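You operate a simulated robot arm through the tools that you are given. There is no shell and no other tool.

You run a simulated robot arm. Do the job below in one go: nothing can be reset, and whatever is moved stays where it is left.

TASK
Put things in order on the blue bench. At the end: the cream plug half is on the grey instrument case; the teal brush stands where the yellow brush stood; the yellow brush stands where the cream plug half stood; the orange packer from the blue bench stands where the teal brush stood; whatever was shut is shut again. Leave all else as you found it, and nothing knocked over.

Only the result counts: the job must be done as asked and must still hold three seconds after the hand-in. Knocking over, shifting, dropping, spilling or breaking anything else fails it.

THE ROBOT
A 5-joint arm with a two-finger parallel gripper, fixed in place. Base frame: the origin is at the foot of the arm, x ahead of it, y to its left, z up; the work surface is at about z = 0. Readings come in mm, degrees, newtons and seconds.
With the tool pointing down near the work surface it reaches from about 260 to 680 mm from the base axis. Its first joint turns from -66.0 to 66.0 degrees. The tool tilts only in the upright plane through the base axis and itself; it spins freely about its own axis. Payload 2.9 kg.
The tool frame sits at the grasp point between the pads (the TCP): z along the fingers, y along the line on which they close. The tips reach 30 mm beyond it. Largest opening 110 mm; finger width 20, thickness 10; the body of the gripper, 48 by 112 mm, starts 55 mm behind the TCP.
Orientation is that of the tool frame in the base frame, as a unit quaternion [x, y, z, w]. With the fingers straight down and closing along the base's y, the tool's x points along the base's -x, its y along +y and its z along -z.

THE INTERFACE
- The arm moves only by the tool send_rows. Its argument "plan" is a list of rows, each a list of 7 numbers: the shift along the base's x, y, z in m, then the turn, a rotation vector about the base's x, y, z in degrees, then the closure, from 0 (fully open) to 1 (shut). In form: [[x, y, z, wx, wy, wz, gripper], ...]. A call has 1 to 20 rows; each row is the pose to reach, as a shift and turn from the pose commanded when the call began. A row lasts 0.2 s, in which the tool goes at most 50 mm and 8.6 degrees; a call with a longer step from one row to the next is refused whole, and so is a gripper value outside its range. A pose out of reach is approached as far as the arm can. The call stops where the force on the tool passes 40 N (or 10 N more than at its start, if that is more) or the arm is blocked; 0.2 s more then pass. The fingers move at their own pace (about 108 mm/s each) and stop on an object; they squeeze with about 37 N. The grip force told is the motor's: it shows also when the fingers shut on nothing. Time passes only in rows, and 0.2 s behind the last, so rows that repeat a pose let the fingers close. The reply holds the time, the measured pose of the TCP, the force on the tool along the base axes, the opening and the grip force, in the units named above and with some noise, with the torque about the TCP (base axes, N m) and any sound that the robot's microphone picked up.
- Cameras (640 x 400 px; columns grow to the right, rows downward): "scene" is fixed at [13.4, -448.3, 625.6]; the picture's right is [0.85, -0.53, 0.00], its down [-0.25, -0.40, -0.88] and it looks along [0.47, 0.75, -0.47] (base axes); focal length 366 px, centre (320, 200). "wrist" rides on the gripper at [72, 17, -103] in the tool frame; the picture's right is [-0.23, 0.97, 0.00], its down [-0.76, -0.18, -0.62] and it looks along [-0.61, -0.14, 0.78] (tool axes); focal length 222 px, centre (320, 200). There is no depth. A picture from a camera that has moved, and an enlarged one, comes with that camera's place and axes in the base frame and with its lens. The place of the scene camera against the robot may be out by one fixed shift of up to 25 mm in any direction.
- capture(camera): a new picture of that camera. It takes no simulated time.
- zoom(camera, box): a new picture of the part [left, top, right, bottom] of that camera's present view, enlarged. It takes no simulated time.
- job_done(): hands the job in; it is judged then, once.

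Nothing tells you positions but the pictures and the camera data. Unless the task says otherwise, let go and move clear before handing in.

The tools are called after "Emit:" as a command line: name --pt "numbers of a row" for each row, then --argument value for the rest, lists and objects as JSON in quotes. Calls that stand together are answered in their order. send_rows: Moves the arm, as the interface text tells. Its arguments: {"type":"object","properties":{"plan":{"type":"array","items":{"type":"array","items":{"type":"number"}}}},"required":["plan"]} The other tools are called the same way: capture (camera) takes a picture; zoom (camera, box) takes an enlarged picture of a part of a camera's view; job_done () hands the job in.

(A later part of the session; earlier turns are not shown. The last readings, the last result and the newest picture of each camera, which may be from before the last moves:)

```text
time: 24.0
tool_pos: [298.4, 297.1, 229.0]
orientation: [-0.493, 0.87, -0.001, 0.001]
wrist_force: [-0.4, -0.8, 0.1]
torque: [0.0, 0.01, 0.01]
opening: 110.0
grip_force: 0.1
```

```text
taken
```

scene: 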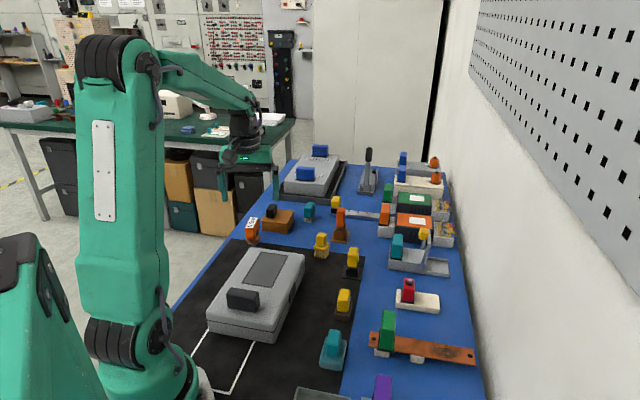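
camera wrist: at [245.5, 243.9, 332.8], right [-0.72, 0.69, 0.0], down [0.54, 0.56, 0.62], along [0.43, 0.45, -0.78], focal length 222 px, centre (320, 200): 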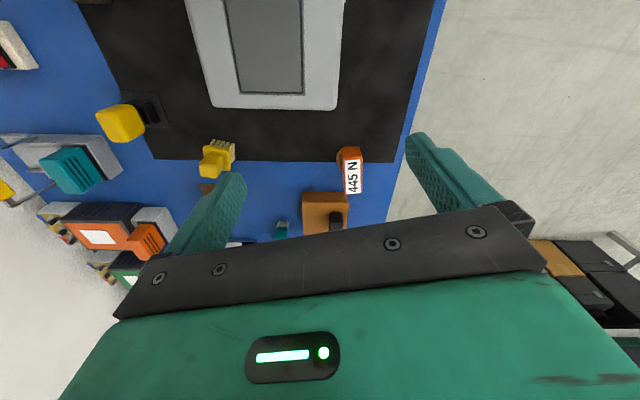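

Emit:
zoom --camera "wrist" --box '[270, 130, 390, 240]'

Emit:
zoom --camera "scene" --box '[230, 195, 300, 250]'

Emit:
zoom --camera "wrist" --box '[80, 70, 260, 200]'

```text
3.64 times, centred on (330, 185) of wrist
camera zoom: at [245.5, 243.9, 332.8], right [-0.72, 0.69, 0.0], down [0.54, 0.56, 0.62], along [0.43, 0.45, -0.78], focal length 808 px, centre (284, 254)
```

zoom: 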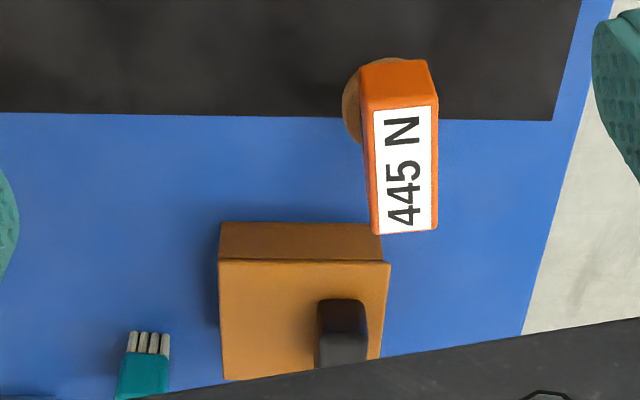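

```text
7.27 times, centred on (265, 222) of scene
camera zoom: at [13.4, -448.4, 625.6], right [0.85, -0.53, 0.0], down [-0.25, -0.4, -0.88], along [0.47, 0.75, -0.47], focal length 2661 px, centre (720, 36)
```

zoom: 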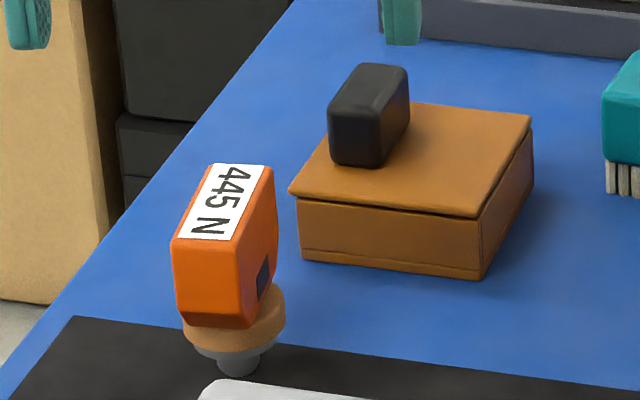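

```text
3.08 times, centred on (170, 135) of wrist
camera zoom: at [245.5, 243.9, 332.8], right [-0.72, 0.69, 0.0], down [0.54, 0.56, 0.62], along [0.43, 0.45, -0.78], focal length 684 px, centre (782, 400)
```

zoom: 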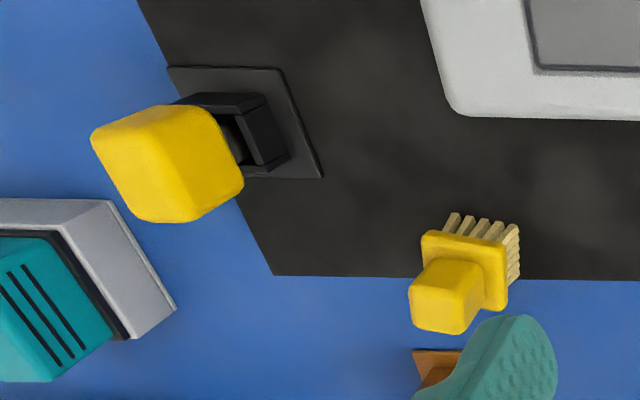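

Emit:
zoom --camera "scene" --box '[0, 60, 100, 130]'

Emit:
zoom --camera "scene" --box '[160, 80, 300, 150]'

Emit:
zoom --camera "scene" --box '[0, 0, 160, 100]'

Emit:
zoom --camera "scene" --box '[160, 0, 320, 100]'

```text
5.71 times, centred on (50, 95) of scene
camera zoom: at [13.4, -448.4, 625.6], right [0.85, -0.53, 0.0], down [-0.25, -0.4, -0.88], along [0.47, 0.75, -0.47], focal length 2091 px, centre (1863, 800)
```

zoom: 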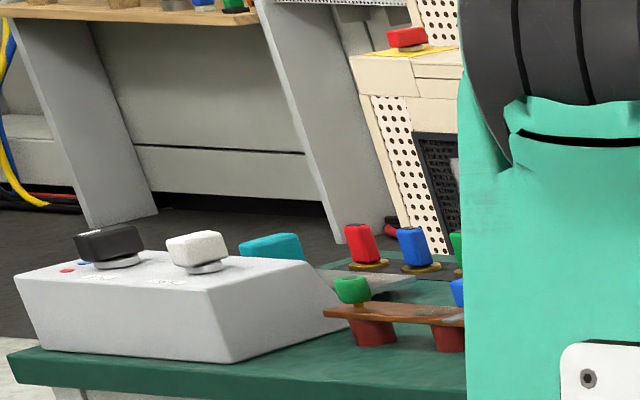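

```text
4.57 times, centred on (230, 115) of scene
camera zoom: at [13.4, -448.4, 625.6], right [0.85, -0.53, 0.0], down [-0.25, -0.4, -0.88], along [0.47, 0.75, -0.47], focal length 1673 px, centre (731, 589)
```

zoom: 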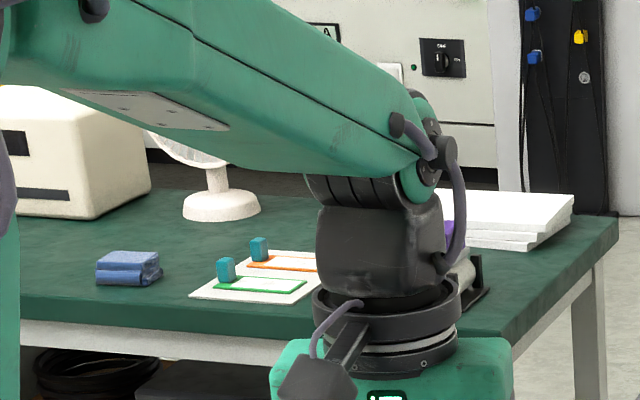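

```text
4.00 times, centred on (80, 50) of scene
camera zoom: at [13.4, -448.4, 625.6], right [0.85, -0.53, 0.0], down [-0.25, -0.4, -0.88], along [0.47, 0.75, -0.47], focal length 1464 px, centre (1280, 800)
```

zoom: 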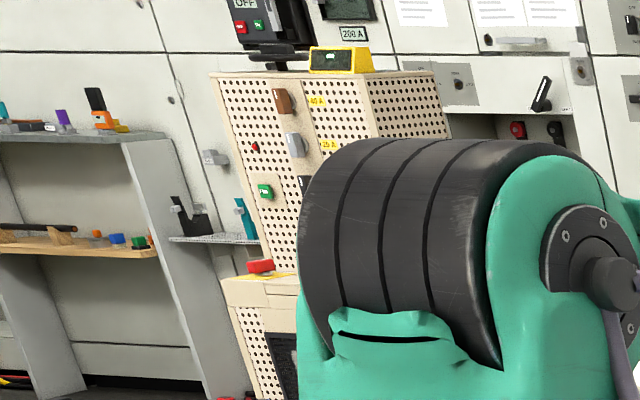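

```text
4.00 times, centred on (240, 50) of scene
camera zoom: at [13.4, -448.4, 625.6], right [0.85, -0.53, 0.0], down [-0.25, -0.4, -0.88], along [0.47, 0.75, -0.47], focal length 1464 px, centre (640, 800)
```

zoom: 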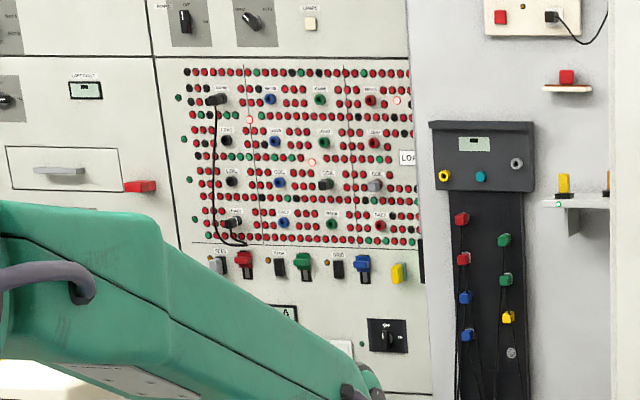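

The far box is out of reach and the wooden box is within reach. I'll take closer pictures of the orange item in the brown stand and its neighbours.

Emit:
send_rows --pt "0.03 -0.014 -0.008 0 0 -6 0" --pt "0.06 -0.028 -0.016 0 0 -12 0" --pt "0.09 -0.042 -0.024 0 0 -18 0" --pt "0.12 -0.056 -0.032 0 0 -24 0" --pt "0.15 -0.07 -0.04 0 0 -30 0" --pt "0.18 -0.082 -0.05 0 0 -36 0" --pt "0.18 -0.082 -0.05 0 0 -36 0"

Emit:
capture --camera "wrist"

Emit:
zoom --camera "wrist" --box '[200, 80, 440, 230]'

```text
time: 25.6
tool_pos: [480.5, 214.4, 179.2]
orientation: [-0.198, 0.98, -0.001, 0.0]
wrist_force: [1.3, 0.8, 0.0]
torque: [-0.01, -0.04, 0.05]
opening: 110.2
grip_force: 0.1
```

```text
taken
camera wrist: at [405.2, 202.3, 282.2], right [-0.17, 0.99, 0.0], down [0.77, 0.13, 0.62], along [0.61, 0.11, -0.78], focal length 222 px, centre (320, 200)
```

wrist: 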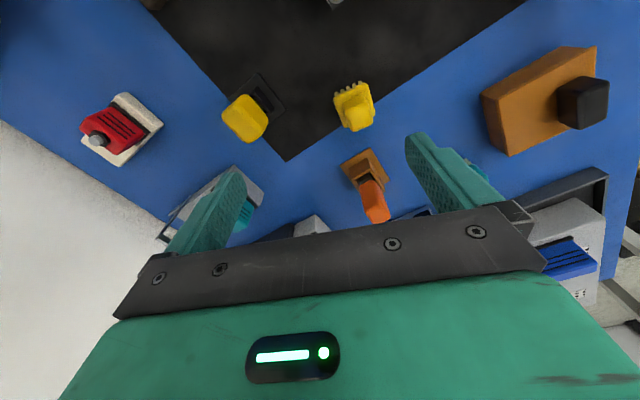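

```text
2.67 times, centred on (320, 155) of wrist
camera zoom: at [405.2, 202.3, 282.2], right [-0.17, 0.99, 0.0], down [0.77, 0.13, 0.62], along [0.61, 0.11, -0.78], focal length 592 px, centre (320, 320)
```

zoom: 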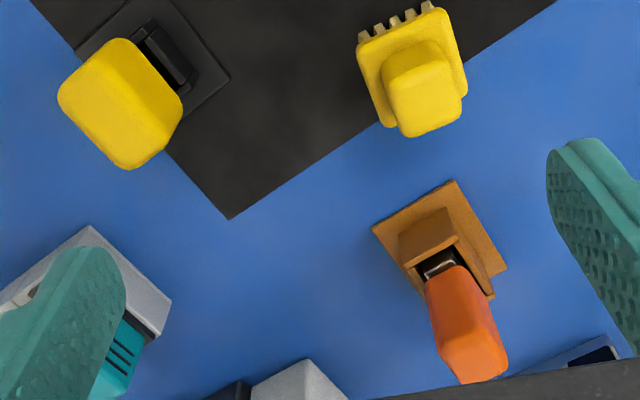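

Emit:
zoom --camera "scene" --box '[0, 15, 50, 45]'

Emit:
zoom --camera "scene" --box '[40, 40, 90, 70]'

Emit:
zoom --camera "scene" --box '[0, 45, 50, 75]'

Emit:
zoom --camera "scene" --box '[100, 80, 200, 140]'

Emit:
zoom --camera "scene" --box '[270, 0, 330, 60]'

Emit:
zoom --camera "scene" --box '[30, 100, 110, 150]'

```text
12.80 times, centred on (25, 30) of scene
camera zoom: at [13.4, -448.4, 625.6], right [0.85, -0.53, 0.0], down [-0.25, -0.4, -0.88], along [0.47, 0.75, -0.47], focal length 4684 px, centre (4096, 2376)
```

zoom: 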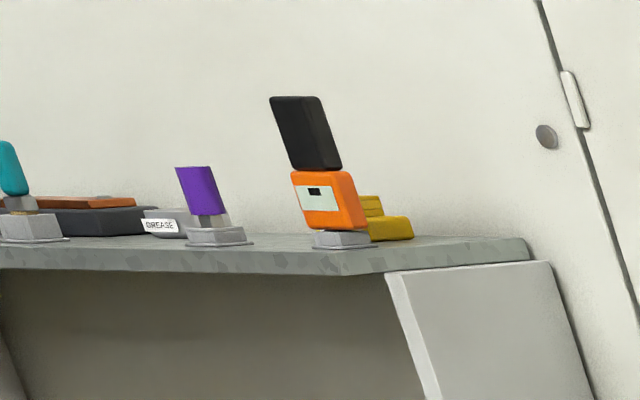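

```text
12.80 times, centred on (65, 55) of scene
camera zoom: at [13.4, -448.4, 625.6], right [0.85, -0.53, 0.0], down [-0.25, -0.4, -0.88], along [0.47, 0.75, -0.47], focal length 4684 px, centre (3584, 2056)
```

zoom: 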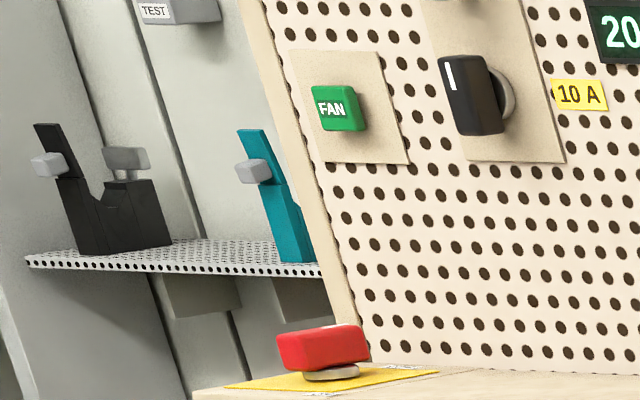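

```text
12.80 times, centred on (25, 60) of scene
camera zoom: at [13.4, -448.4, 625.6], right [0.85, -0.53, 0.0], down [-0.25, -0.4, -0.88], along [0.47, 0.75, -0.47], focal length 4684 px, centre (4096, 1992)
```

zoom: 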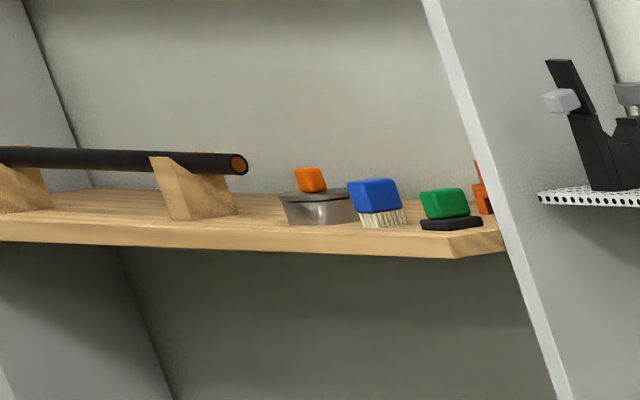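

```text
6.40 times, centred on (150, 110) of scene
camera zoom: at [13.4, -448.4, 625.6], right [0.85, -0.53, 0.0], down [-0.25, -0.4, -0.88], along [0.47, 0.75, -0.47], focal length 2342 px, centre (1408, 776)
```

zoom: 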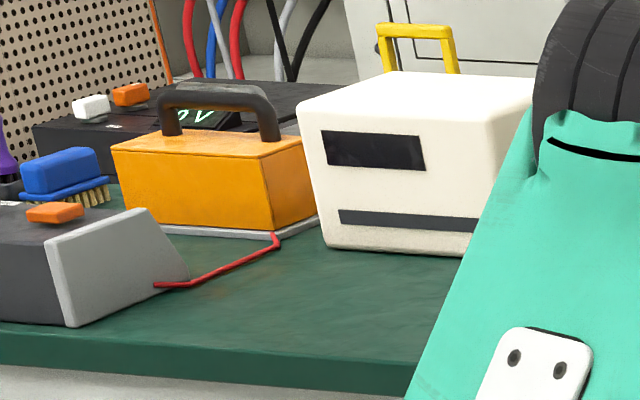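

```text
6.67 times, centred on (300, 30) of scene
camera zoom: at [13.4, -448.4, 625.6], right [0.85, -0.53, 0.0], down [-0.25, -0.4, -0.88], along [0.47, 0.75, -0.47], focal length 2440 px, centre (453, 1333)
```

zoom: 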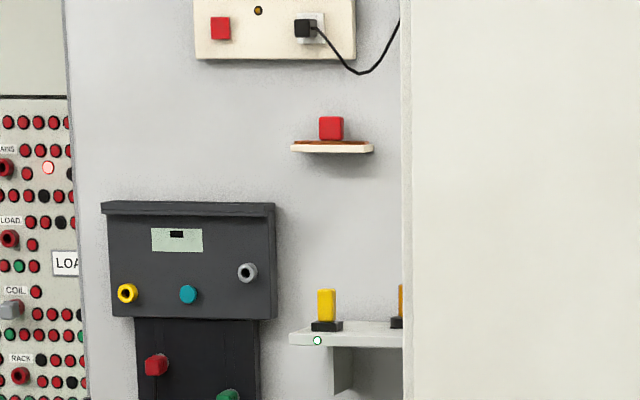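

```text
8.00 times, centred on (70, 125) of scene
camera zoom: at [13.4, -448.4, 625.6], right [0.85, -0.53, 0.0], down [-0.25, -0.4, -0.88], along [0.47, 0.75, -0.47], focal length 2927 px, centre (2320, 800)
```

zoom: 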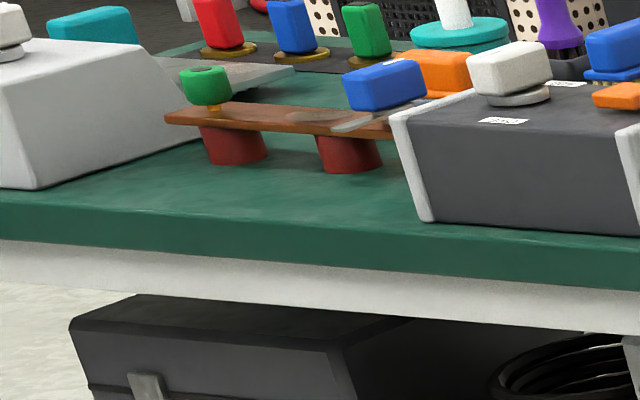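

Emit:
zoom --camera "wrist" --box '[460, 30, 640, 200]'

Emit:
zoom --camera "scene" --box '[250, 195, 320, 245]'

```text
2.35 times, centred on (550, 115) of wrist
camera zoom: at [405.2, 202.3, 282.2], right [-0.17, 0.99, 0.0], down [0.77, 0.13, 0.62], along [0.61, 0.11, -0.78], focal length 523 px, centre (-221, 400)
```

zoom: 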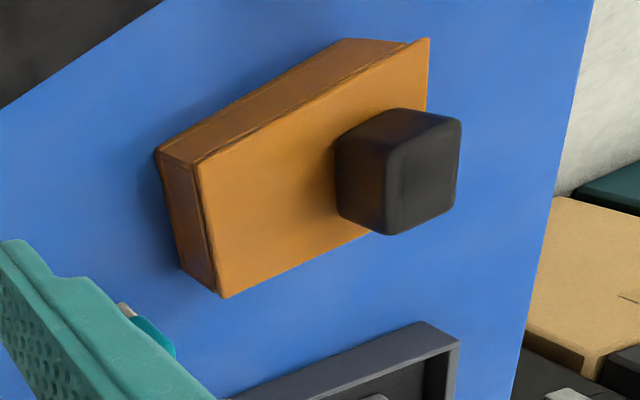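

```text
8.00 times, centred on (285, 220) of scene
camera zoom: at [13.4, -448.4, 625.6], right [0.85, -0.53, 0.0], down [-0.25, -0.4, -0.88], along [0.47, 0.75, -0.47], focal length 2927 px, centre (600, 40)
```

zoom: 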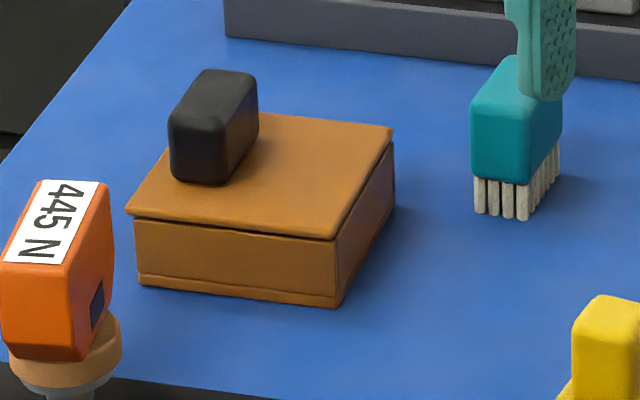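

Neither container is tall enough to hold a brush. I'll take a close look at the cream slab with the red block, near (560, 10).

Emit:
send_rows --pt "-0.005 -0.03 0.004 0 0 -4 0" --pt "-0.01 -0.06 0.008 0 0 -8 0" --pt "-0.015 -0.09 0.012 0 0 -12 0" --pt "-0.02 -0.12 0.016 0 0 -16 0" --pt "-0.025 -0.15 0.02 0 0 -20 0" --pt "-0.03 -0.18 0.02 0 0 -24 0" --pt "-0.035 -0.2 0.02 0 0 -28 0" --pt "-0.035 -0.2 0.02 0 0 -28 0"

Emit:
capture --camera "wrist"

Emit:
zoom --camera "wrist" --box '[240, 80, 480, 230]'

```text
time: 27.4
tool_pos: [444.4, 12.7, 198.6]
orientation: [0.044, 0.999, 0.0, 0.0]
wrist_force: [-0.1, -0.2, -0.2]
torque: [0.0, -0.02, -0.01]
opening: 110.0
grip_force: 0.0
```

```text
taken
camera wrist: at [371.7, 35.7, 300.9], right [0.31, 0.95, 0.0], down [0.74, -0.24, 0.62], along [0.59, -0.19, -0.78], focal length 222 px, centre (320, 200)
```

wrist: 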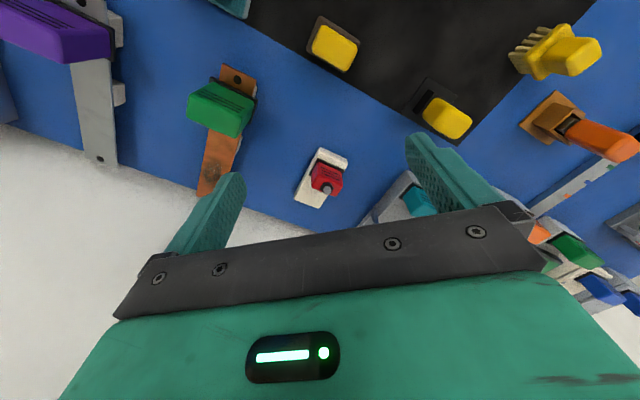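

```text
2.67 times, centred on (360, 155) of wrist
camera zoom: at [371.7, 35.7, 300.9], right [0.31, 0.95, 0.0], down [0.74, -0.24, 0.62], along [0.59, -0.19, -0.78], focal length 592 px, centre (213, 320)
```

zoom: 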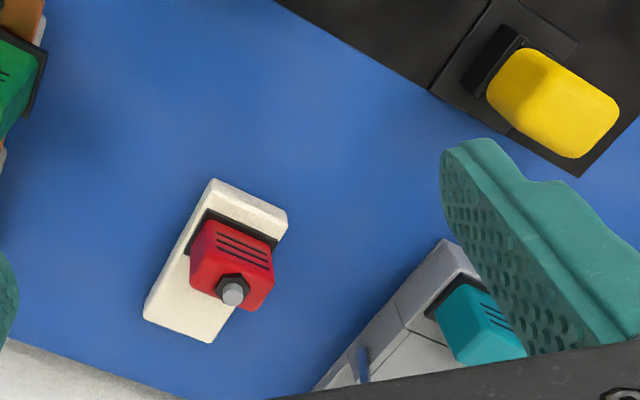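

Emit:
zoom --camera "scene" --box '[330, 240, 375, 285]'

Emit:
zoom --camera "scene" --box '[325, 200, 365, 245]'

Emit:
zoom --camera "wrist" --box '[400, 60, 480, 150]'

Emit:
zoom --camera "wrist" --box '[500, 10, 640, 160]'

Emit:
zoom --camera "wrist" --box '[280, 0, 380, 80]'

```text
8.89 times, centred on (352, 262) of scene
camera zoom: at [13.4, -448.4, 625.6], right [0.85, -0.53, 0.0], down [-0.25, -0.4, -0.88], along [0.47, 0.75, -0.47], focal length 3253 px, centre (31, -356)
```

zoom: 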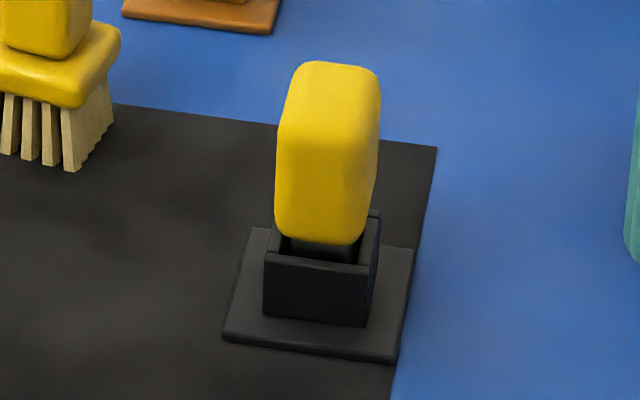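

```text
8.89 times, centred on (345, 222) of scene
camera zoom: at [13.4, -448.4, 625.6], right [0.85, -0.53, 0.0], down [-0.25, -0.4, -0.88], along [0.47, 0.75, -0.47], focal length 3253 px, centre (98, 0)
```

zoom: 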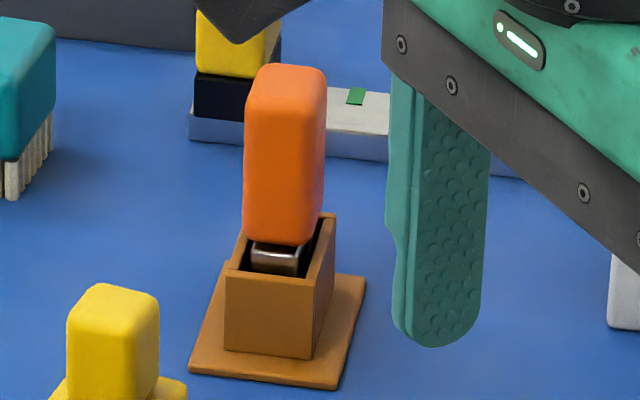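

```text
4.44 times, centred on (440, 105) of wrist
camera zoom: at [371.7, 35.7, 300.9], right [0.31, 0.95, 0.0], down [0.74, -0.24, 0.62], along [0.59, -0.19, -0.78], focal length 987 px, centre (-213, 622)
```

zoom: 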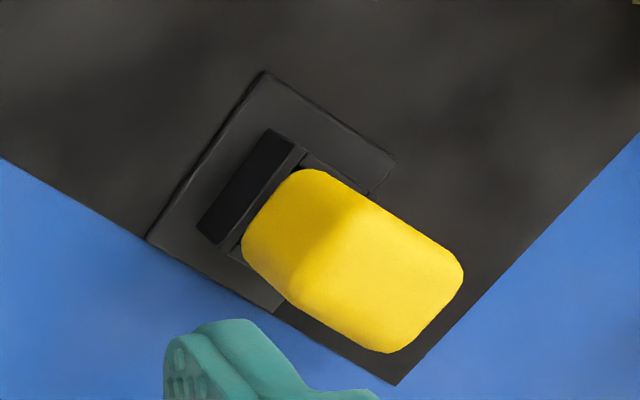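

```text
2.67 times, centred on (570, 85) of wrist
camera zoom: at [371.7, 35.7, 300.9], right [0.31, 0.95, 0.0], down [0.74, -0.24, 0.62], along [0.59, -0.19, -0.78], focal length 592 px, centre (-347, 507)
```

zoom: 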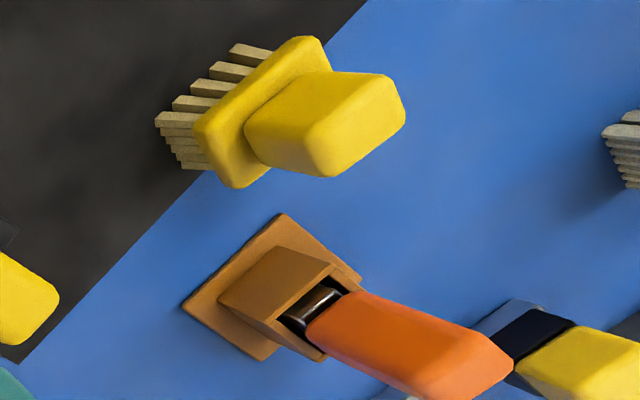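

```text
5.00 times, centred on (330, 40) of wrist
camera zoom: at [371.7, 35.7, 300.9], right [0.31, 0.95, 0.0], down [0.74, -0.24, 0.62], along [0.59, -0.19, -0.78], focal length 1111 px, centre (270, 1000)
```

zoom: 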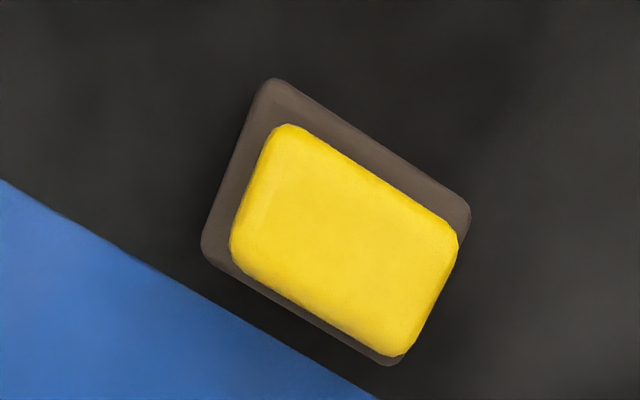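

The yellow and orange stand items are handles with a metal part set in sockets. The only reachable closed container is the wooden box, with its lid top at about z=36 and its knob near (426, 471). I'll hover over the knob for a check.

Emit:
send_rows --pt "-0.001 0.038 0.002 0 0 -3.4 0" --pt "-0.003 0.076 0.002 0 0 -6.8 0" --pt "-0.004 0.114 0.002 0 0 -10.2 0" --pt "-0.006 0.152 0.002 0 0 -13.6 0" --pt "-0.008 0.19 0.002 0 0 -17 0" --pt "-0.01 0.228 0.002 0 0 -20.4 0" --pt "-0.012 0.266 0.002 0 0 -23.8 0" --pt "-0.013 0.304 0.002 0 0 -27.2 0" --pt "-0.014 0.342 0.002 0 0 -30.6 0" --pt "-0.016 0.38 0.002 0 0 -34 0" --pt "-0.017 0.418 0.002 0 0 -37.4 0" --pt "-0.018 0.458 -0.02 0 0 -40 0" --pt "-0.018 0.458 -0.04 0 0 -40 0" --pt "-0.018 0.458 -0.04 0 0 -40 0"

Emit:
capture --camera "wrist"

Emit:
capture --camera "scene"

```text
time: 30.4
tool_pos: [426.7, 472.7, 159.0]
orientation: [0.382, 0.924, 0.0, 0.0]
wrist_force: [0.3, 0.5, -1.2]
torque: [0.0, -0.01, 0.05]
opening: 109.8
grip_force: 0.0
```

```text
taken
camera wrist: at [385.6, 535.8, 262.6], right [0.85, 0.53, 0.0], down [0.41, -0.66, 0.62], along [0.33, -0.53, -0.78], focal length 222 px, centre (320, 200)
```

wrist: 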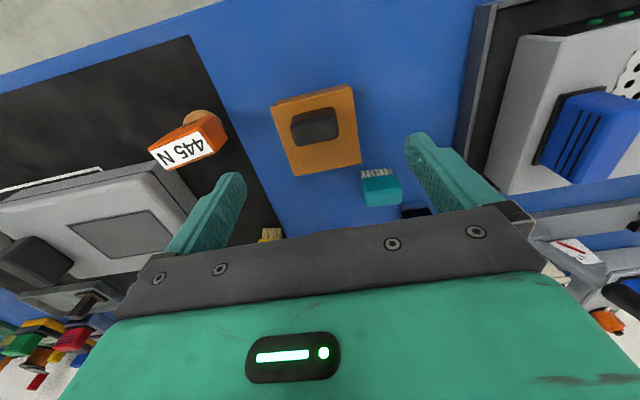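

```text
taken
```

scene: 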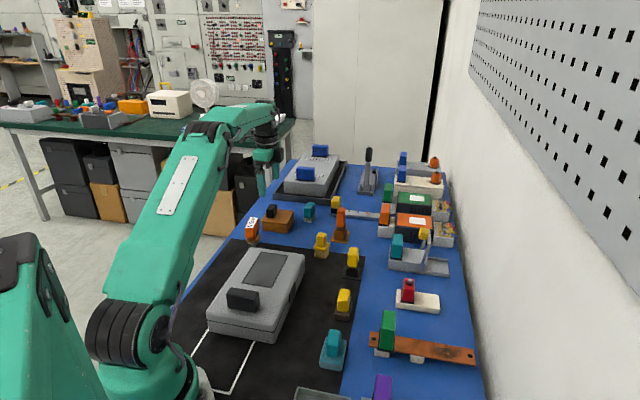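

Emit:
zoom --camera "scene" --box '[0, 85, 120, 150]'

Emit:
zoom --camera "scene" --box '[100, 75, 220, 145]'

Emit:
zoom --camera "wrist" --box '[240, 70, 420, 220]'

Emit:
zoom --camera "wrist" --box '[0, 160, 200, 300]'

Emit:
zoom --camera "wrist" --box '[130, 90, 260, 180]'

```text
5.33 times, centred on (60, 118) of scene
camera zoom: at [13.4, -448.3, 625.6], right [0.85, -0.53, 0.0], down [-0.25, -0.4, -0.88], along [0.47, 0.75, -0.47], focal length 1952 px, centre (1707, 640)
```

zoom: 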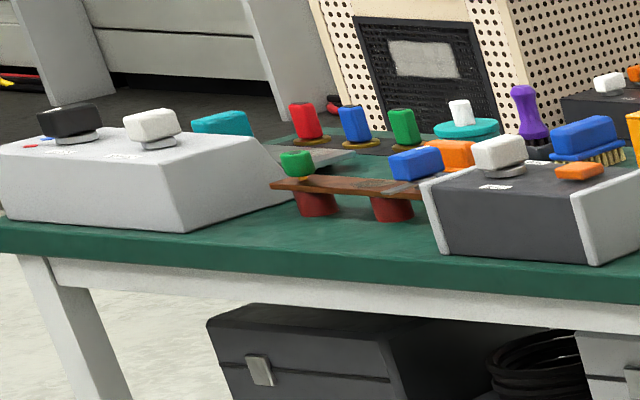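

```text
5.33 times, centred on (160, 110) of scene
camera zoom: at [13.4, -448.3, 625.6], right [0.85, -0.53, 0.0], down [-0.25, -0.4, -0.88], along [0.47, 0.75, -0.47], focal length 1952 px, centre (1173, 680)
```

zoom: 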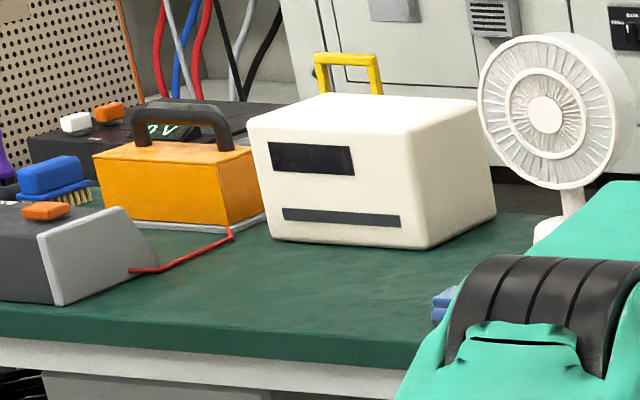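

```text
2.67 times, centred on (330, 145) of wrist
camera zoom: at [385.6, 535.8, 262.6], right [0.85, 0.53, 0.0], down [0.41, -0.66, 0.62], along [0.33, -0.53, -0.78], focal length 592 px, centre (293, 347)
```

zoom: 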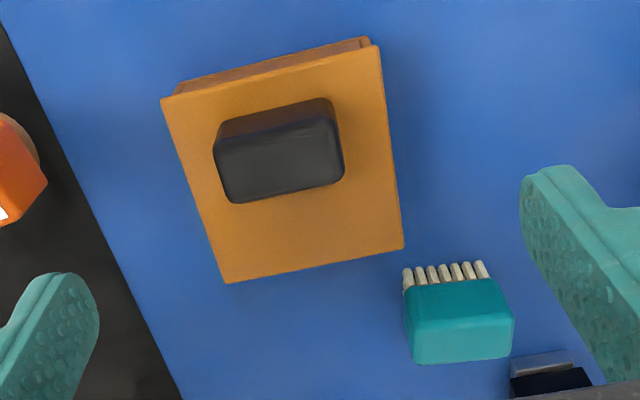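

```text
2.86 times, centred on (100, 230) of wrist
camera zoom: at [385.6, 535.8, 262.6], right [0.85, 0.53, 0.0], down [0.41, -0.66, 0.62], along [0.33, -0.53, -0.78], focal length 635 px, centre (949, 114)
```

zoom: 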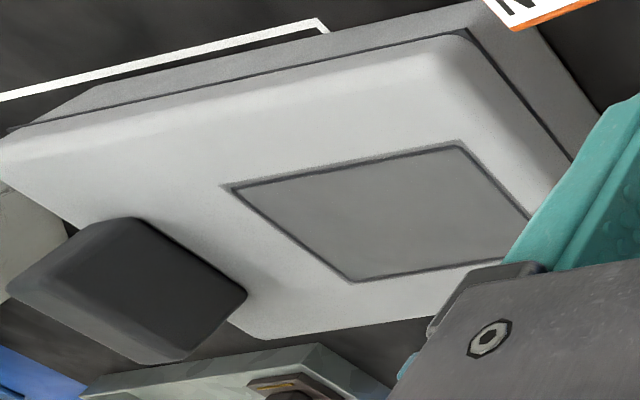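

```text
4.44 times, centred on (195, 135) of wrist
camera zoom: at [385.6, 535.8, 262.6], right [0.85, 0.53, 0.0], down [0.41, -0.66, 0.62], along [0.33, -0.53, -0.78], focal length 987 px, centre (876, 489)
```

zoom: 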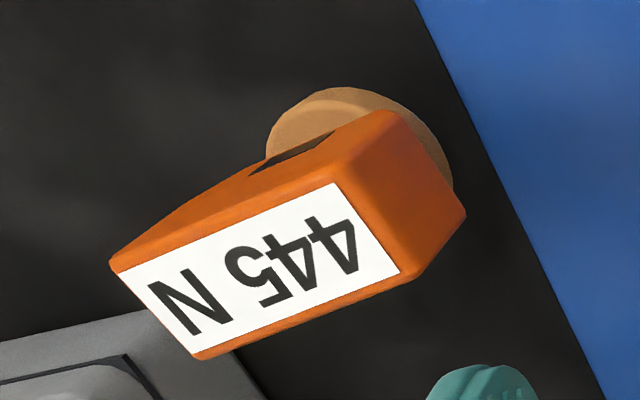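

The TCP axis is within about 4 mm of the knob's centre. I'll come down on the knob and grip it along the radial direction, so the lid could pivot between the pads.

Emit:
send_rows --pt "-0.0035 -0.002 -0.02 0 0 0 0" --pt "-0.0035 -0.002 -0.04 0 0 0 0" --pt "-0.0035 -0.002 -0.06 0 0 0 0" --pt "-0.0035 -0.002 -0.075 0 0 0 0" --pt "-0.0035 -0.002 -0.082 0 0 0 0" --pt "-0.0035 -0.002 -0.087 0 0 0 0" --pt "-0.0035 -0.002 -0.087 0 0 0 0"

Emit:
capture --camera "scene"

Emit:
zoom --camera "scene" --box '[230, 170, 340, 240]'

Emit:
capture --camera "wrist"

```text
time: 32.0
tool_pos: [421.7, 469.0, 70.4]
orientation: [0.383, 0.924, 0.0, -0.001]
wrist_force: [-0.6, 0.1, -0.3]
torque: [-0.01, 0.01, 0.01]
opening: 110.0
grip_force: 0.1
```

```text
taken
```

scene: 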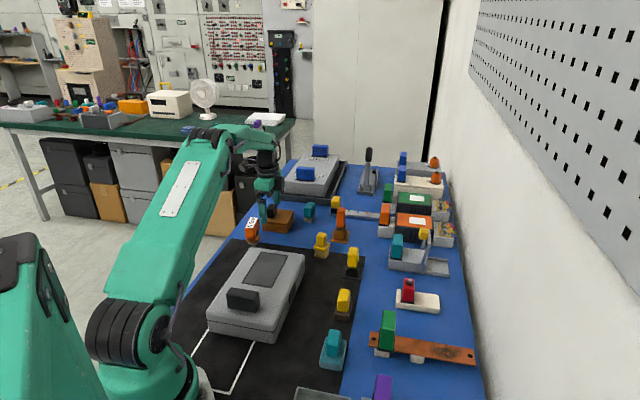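

```text
5.71 times, centred on (285, 205) of scene
camera zoom: at [13.4, -448.3, 625.6], right [0.85, -0.53, 0.0], down [-0.25, -0.4, -0.88], along [0.47, 0.75, -0.47], focal length 2091 px, centre (520, 171)
```

zoom: 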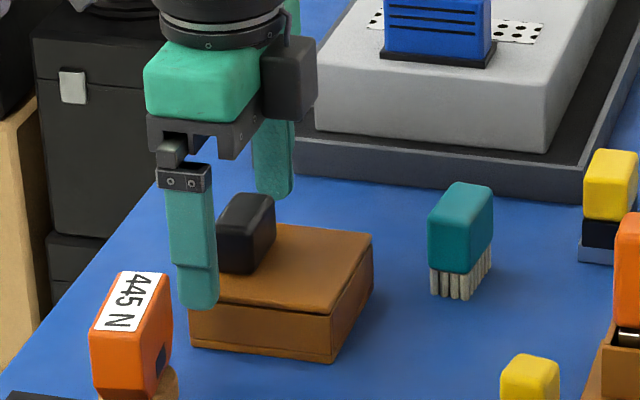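

```text
taken
camera wrist: at [381.0, 532.8, 173.9], right [0.85, 0.53, 0.0], down [0.41, -0.66, 0.62], along [0.33, -0.53, -0.78], focal length 222 px, centre (320, 200)
```

wrist: 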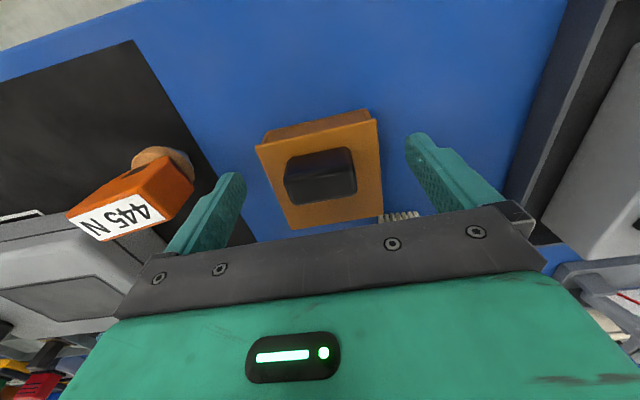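

Emit:
send_rows --pt "0 0 0 0 0 0 0.4" --pt "0 0 0 0 0 0 0.6" --pt "0 0 0 0 0 0 1" --pt "0 0 0 0 0 0 1" --pt "0 0 0 0 0 0 1"

Emit:
zoom --camera "scene" --box '[230, 170, 340, 240]'

```text
time: 33.2
tool_pos: [422.6, 470.3, 70.4]
orientation: [0.383, 0.924, -0.001, 0.0]
wrist_force: [-3.0, -3.3, 0.8]
torque: [-0.03, -0.05, -0.05]
opening: 43.7
grip_force: 45.1
```

```text
5.71 times, centred on (285, 205) of scene
camera zoom: at [13.4, -448.4, 625.6], right [0.85, -0.53, 0.0], down [-0.25, -0.4, -0.88], along [0.47, 0.75, -0.47], focal length 2091 px, centre (520, 171)
```

zoom: 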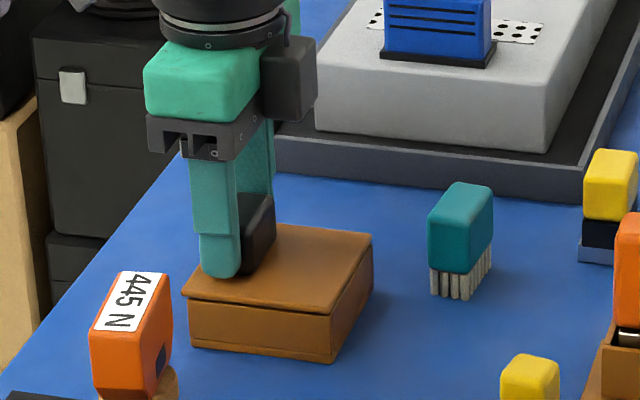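

The knob is gripped at 44 mm and the box hasn't moved. I'll lift it a little along a hinge arc to see how the lid behaves.

Emit:
send_rows --pt "0.0007 -0.0007 0.003 0 0 0 1" --pt "0.0015 -0.0015 0.006 0 0 0 1" --pt "0.0024 -0.0024 0.009 0 0 0 1" --pt "0.0033 -0.0033 0.011 0 0 0 1"

Emit:
zoom --camera "scene" --box '[230, 170, 340, 240]'

```text
time: 34.2
tool_pos: [422.6, 465.9, 80.3]
orientation: [0.382, 0.924, -0.001, 0.0]
wrist_force: [-3.2, 9.2, -17.5]
torque: [1.11, 0.86, -0.11]
opening: 43.7
grip_force: 44.9
```

```text
5.71 times, centred on (285, 205) of scene
camera zoom: at [13.5, -448.3, 625.7], right [0.85, -0.53, 0.0], down [-0.25, -0.4, -0.88], along [0.47, 0.75, -0.47], focal length 2091 px, centre (520, 171)
```

zoom: 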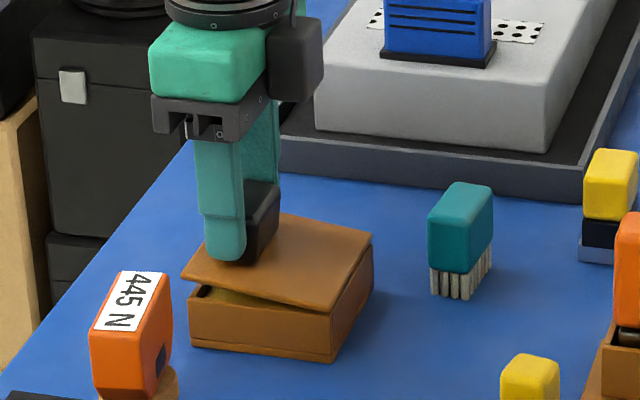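

The lid is hinged on its right edge and opens. I'll carry on along the arc.

Emit:
send_rows --pt "0.0022 -0.0022 0.005 0 0 0 1" --pt "0.0045 -0.0045 0.0097 0 0 0 1" --pt "0.0073 -0.0073 0.0141 0 0 0 1" --pt "0.0102 -0.0102 0.0182 0 0 0 1" --pt "0.0135 -0.0135 0.0217 0 0 0 1" --pt "0.0169 -0.0169 0.025 0 0 0 1" --pt "0.0204 -0.0204 0.028 0 0 0 1"

Emit:
zoom --camera "scene" --box '[230, 170, 340, 240]'

Emit:
capture --camera "wrist"

```text
time: 35.8
tool_pos: [445.7, 446.0, 110.4]
orientation: [0.382, 0.924, 0.0, -0.001]
wrist_force: [-17.1, 9.7, -4.9]
torque: [1.07, 1.23, -0.11]
opening: 43.5
grip_force: 44.7
```

```text
5.71 times, centred on (285, 205) of scene
camera zoom: at [13.5, -448.3, 625.6], right [0.85, -0.53, 0.0], down [-0.25, -0.4, -0.88], along [0.47, 0.75, -0.47], focal length 2091 px, centre (520, 171)
```

zoom: 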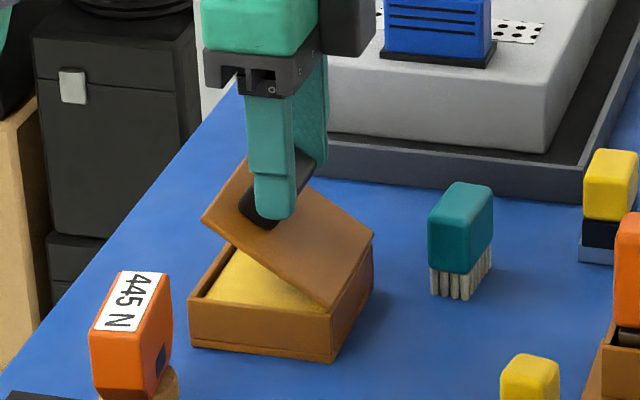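

```text
taken
camera wrist: at [404.0, 509.3, 213.6], right [0.85, 0.53, 0.0], down [0.41, -0.66, 0.62], along [0.33, -0.53, -0.78], focal length 222 px, centre (320, 200)
```

wrist: 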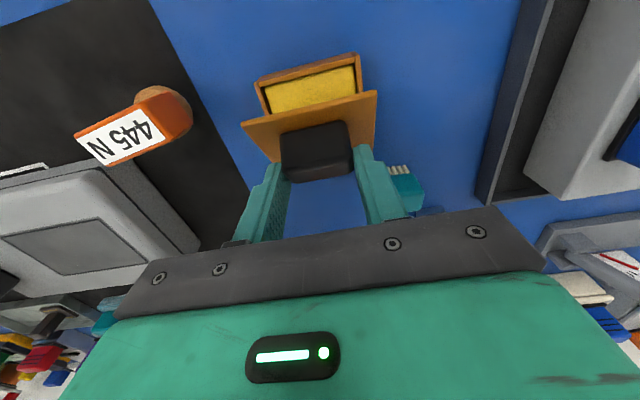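

Emit:
zoom --camera "wrist" --box '[230, 30, 400, 140]'

Emit:
zoom --camera "scene" --box '[255, 195, 305, 235]'

```text
3.64 times, centred on (315, 85) of wrist
camera zoom: at [404.0, 509.3, 213.6], right [0.85, 0.53, 0.0], down [0.41, -0.66, 0.62], along [0.33, -0.53, -0.78], focal length 808 px, centre (338, 618)
```

zoom: 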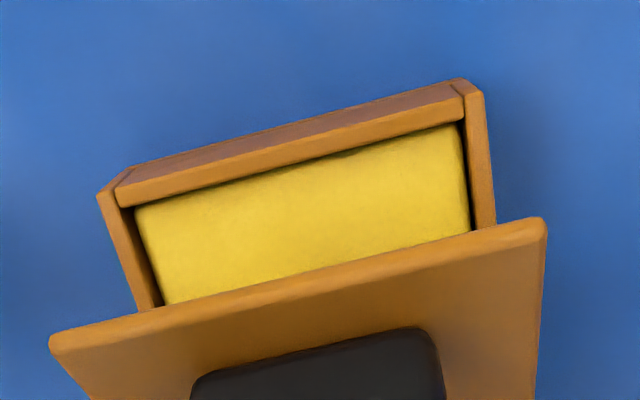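

```text
10.00 times, centred on (280, 215) of scene
camera zoom: at [13.5, -448.3, 625.6], right [0.85, -0.53, 0.0], down [-0.25, -0.4, -0.88], along [0.47, 0.75, -0.47], focal length 3659 px, centre (720, 50)
```

zoom: 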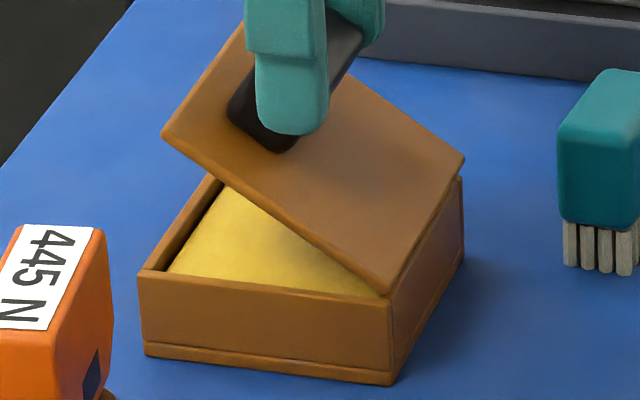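

The box holds only a yellow foam block that fills it, so the plug half isn't in there. I'll lower the lid back along the same arc and let go.

Emit:
send_rows --pt "-0.0035 0.0035 -0.003 0 0 0 1" --pt "-0.0069 0.0069 -0.0063 0 0 0 1" --pt "-0.0102 0.0102 -0.0098 0 0 0 1" --pt "-0.0131 0.0131 -0.0139 0 0 0 1" --pt "-0.0159 0.0159 -0.0183 0 0 0 1" --pt "-0.0182 0.0182 -0.023 0 0 0 1" --pt "-0.0204 0.0204 -0.028 0 0 0 1" --pt "-0.0213 0.0213 -0.0305 0 0 0 1" --pt "-0.0222 0.0222 -0.0333 0 0 0 1" --pt "-0.023 0.023 -0.0363 0 0 0 1" --pt "-0.0237 0.0237 -0.039 0 0 0 1" --pt "-0.0237 0.0237 -0.039 0 0 0 1"

Emit:
zoom --camera "scene" --box '[230, 170, 340, 240]'

```text
time: 38.4
tool_pos: [422.3, 469.8, 70.0]
orientation: [0.382, 0.924, -0.003, -0.002]
wrist_force: [-19.9, -17.7, 18.2]
torque: [-0.75, -0.86, -0.31]
opening: 43.6
grip_force: 45.1
```

```text
5.71 times, centred on (285, 205) of scene
camera zoom: at [13.3, -448.4, 625.5], right [0.85, -0.53, 0.0], down [-0.25, -0.4, -0.88], along [0.47, 0.75, -0.47], focal length 2091 px, centre (520, 171)
```

zoom: 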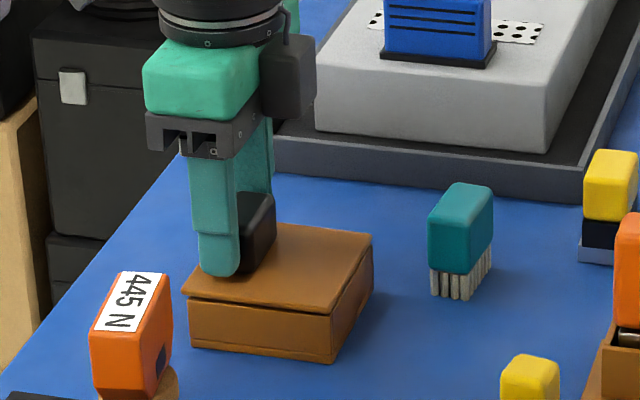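

Emit:
send_rows --pt "0 0 0 0 0 0 0.5" --pt "0 0 0 0 0 0 0.4" --pt "0 0 0.01 0 0 0 0.4" --pt "0 0 0.03 0 0 0 0.3" --pt "0 0 0.06 0 0 0 0" --pt "0 0 0.1 0 0 0 0" --pt "0 0 0.14 0 0 0 0"

Emit:
zoom --camera "scene" --box '[230, 170, 340, 240]'

Emit:
capture --camera "wrist"

```text
time: 40.0
tool_pos: [425.0, 469.7, 213.6]
orientation: [0.383, 0.924, 0.0, 0.0]
wrist_force: [-0.7, -0.9, 0.3]
torque: [0.0, -0.01, -0.01]
opening: 110.0
grip_force: 0.2
```

```text
5.71 times, centred on (285, 205) of scene
camera zoom: at [13.4, -448.4, 625.6], right [0.85, -0.53, 0.0], down [-0.25, -0.4, -0.88], along [0.47, 0.75, -0.47], focal length 2091 px, centre (520, 171)
```

zoom: 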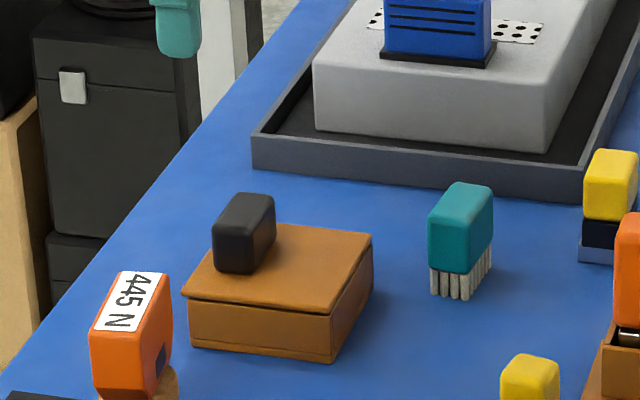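

```text
taken
camera wrist: at [382.4, 533.4, 317.0], right [0.85, 0.53, 0.0], down [0.41, -0.66, 0.62], along [0.33, -0.53, -0.78], focal length 222 px, centre (320, 200)
```

wrist: 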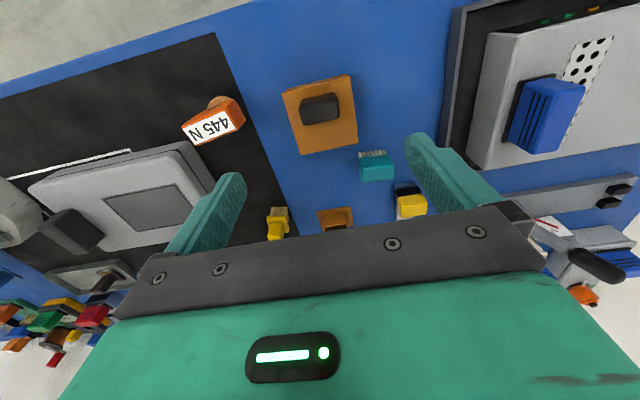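

The box is shut and in its place. Next I'll study the grey instrument case's seam, handle and side latch more closely.

Emit:
zoom --camera "scene" --box '[260, 250, 320, 350]'

Emit:
zoom --camera "scene" --box '[195, 275, 275, 350]'

Emit:
zoom --camera "wrist" --box '[0, 120, 240, 290]'

```text
4.00 times, centred on (290, 300) of scene
camera zoom: at [13.4, -448.4, 625.6], right [0.85, -0.53, 0.0], down [-0.25, -0.4, -0.88], along [0.47, 0.75, -0.47], focal length 1464 px, centre (440, -200)
```

zoom: 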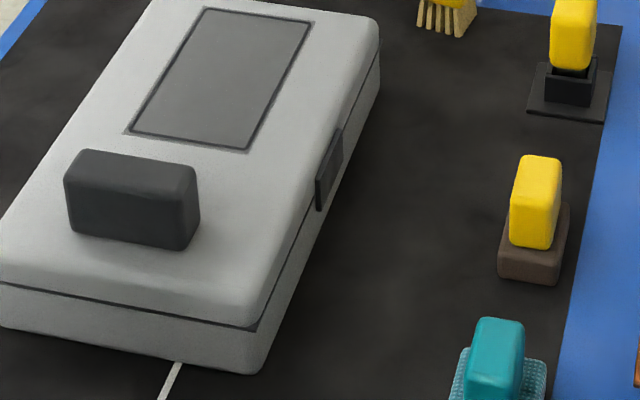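

```text
5.33 times, centred on (235, 312) of scene
camera zoom: at [13.4, -448.4, 625.6], right [0.85, -0.53, 0.0], down [-0.25, -0.4, -0.88], along [0.47, 0.75, -0.47], focal length 1952 px, centre (773, -400)
```

zoom: 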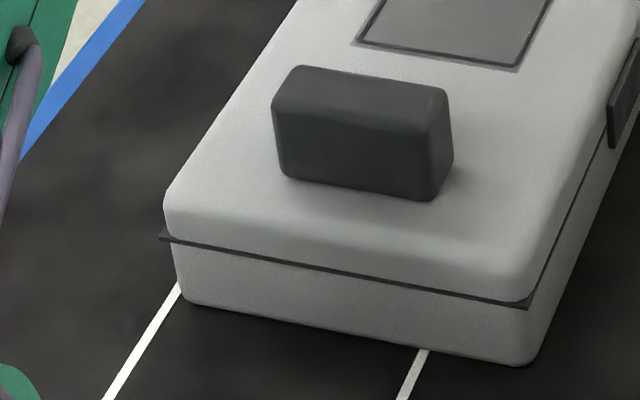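

```text
2.35 times, centred on (120, 205) of wrist
camera zoom: at [382.4, 533.4, 317.0], right [0.85, 0.53, 0.0], down [0.41, -0.66, 0.62], along [0.33, -0.53, -0.78], focal length 523 px, centre (791, 188)
```

zoom: 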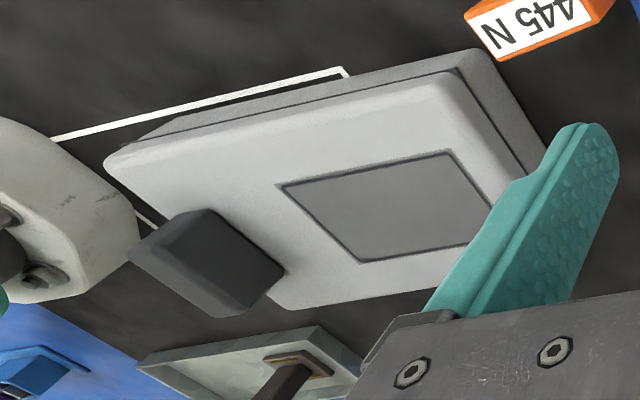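

The case may be taller than I first thought, about 75 mm, with a handle at the end nearest the base near (199, 120). I'll hover above that handle to see whether I can reach it and how the lid is made.

Emit:
send_rows --pt "-0.012 -0.03 0.01 0 0 -8 0" --pt "-0.03 -0.06 0.02 0 0 -16 0" --pt "-0.048 -0.09 0.03 0 0 -24 0" --pt "-0.066 -0.12 0.04 0 0 -32 0" --pt "-0.084 -0.15 0.045 0 0 -40 0" --pt "-0.102 -0.18 0.045 0 0 -48 0" --pt "-0.12 -0.21 0.045 0 0 -56 0" --pt "-0.138 -0.24 0.045 0 0 -64 0" --pt "-0.156 -0.27 0.045 0 0 -72 0" --pt "-0.174 -0.295 0.045 0 0 -80 0" --pt "-0.19 -0.315 0.045 0 0 -86 0" --pt "-0.205 -0.33 0.045 0 0 -90 0" --pt "-0.22 -0.345 0.045 0 0 -90 0" --pt "-0.22 -0.345 0.045 0 0 -90 0"

Emit:
capture --camera "wrist"

Emit:
capture --camera "scene"

```text
time: 43.0
tool_pos: [204.4, 124.1, 255.2]
orientation: [0.924, 0.383, 0.0, 0.001]
wrist_force: [0.7, -0.8, 0.5]
torque: [-0.01, 0.03, 0.01]
opening: 110.2
grip_force: 0.1
```

```text
taken
camera wrist: at [264.8, 162.8, 358.3], right [0.53, -0.85, 0.0], down [-0.66, -0.41, 0.62], along [-0.53, -0.33, -0.78], focal length 222 px, centre (320, 200)
```

wrist: 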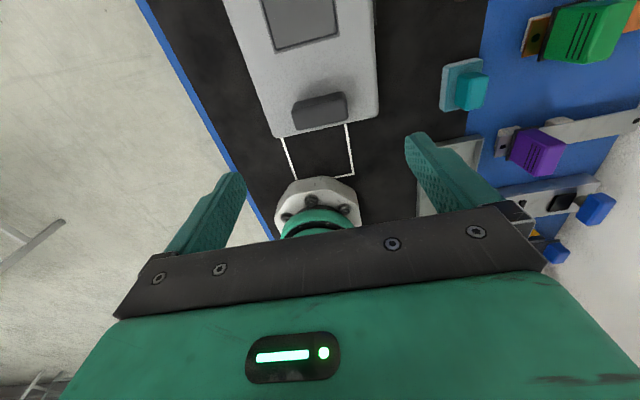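

```text
taken
```

scene: 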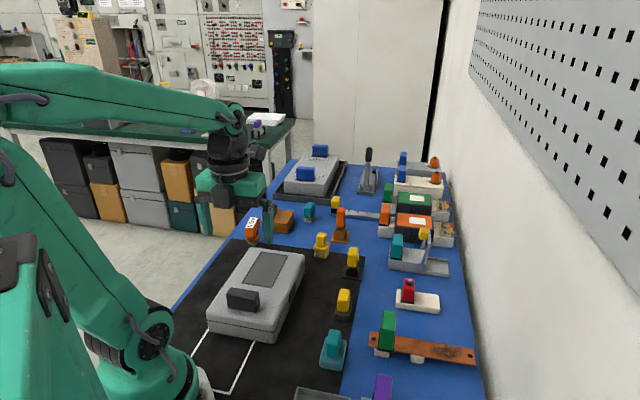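

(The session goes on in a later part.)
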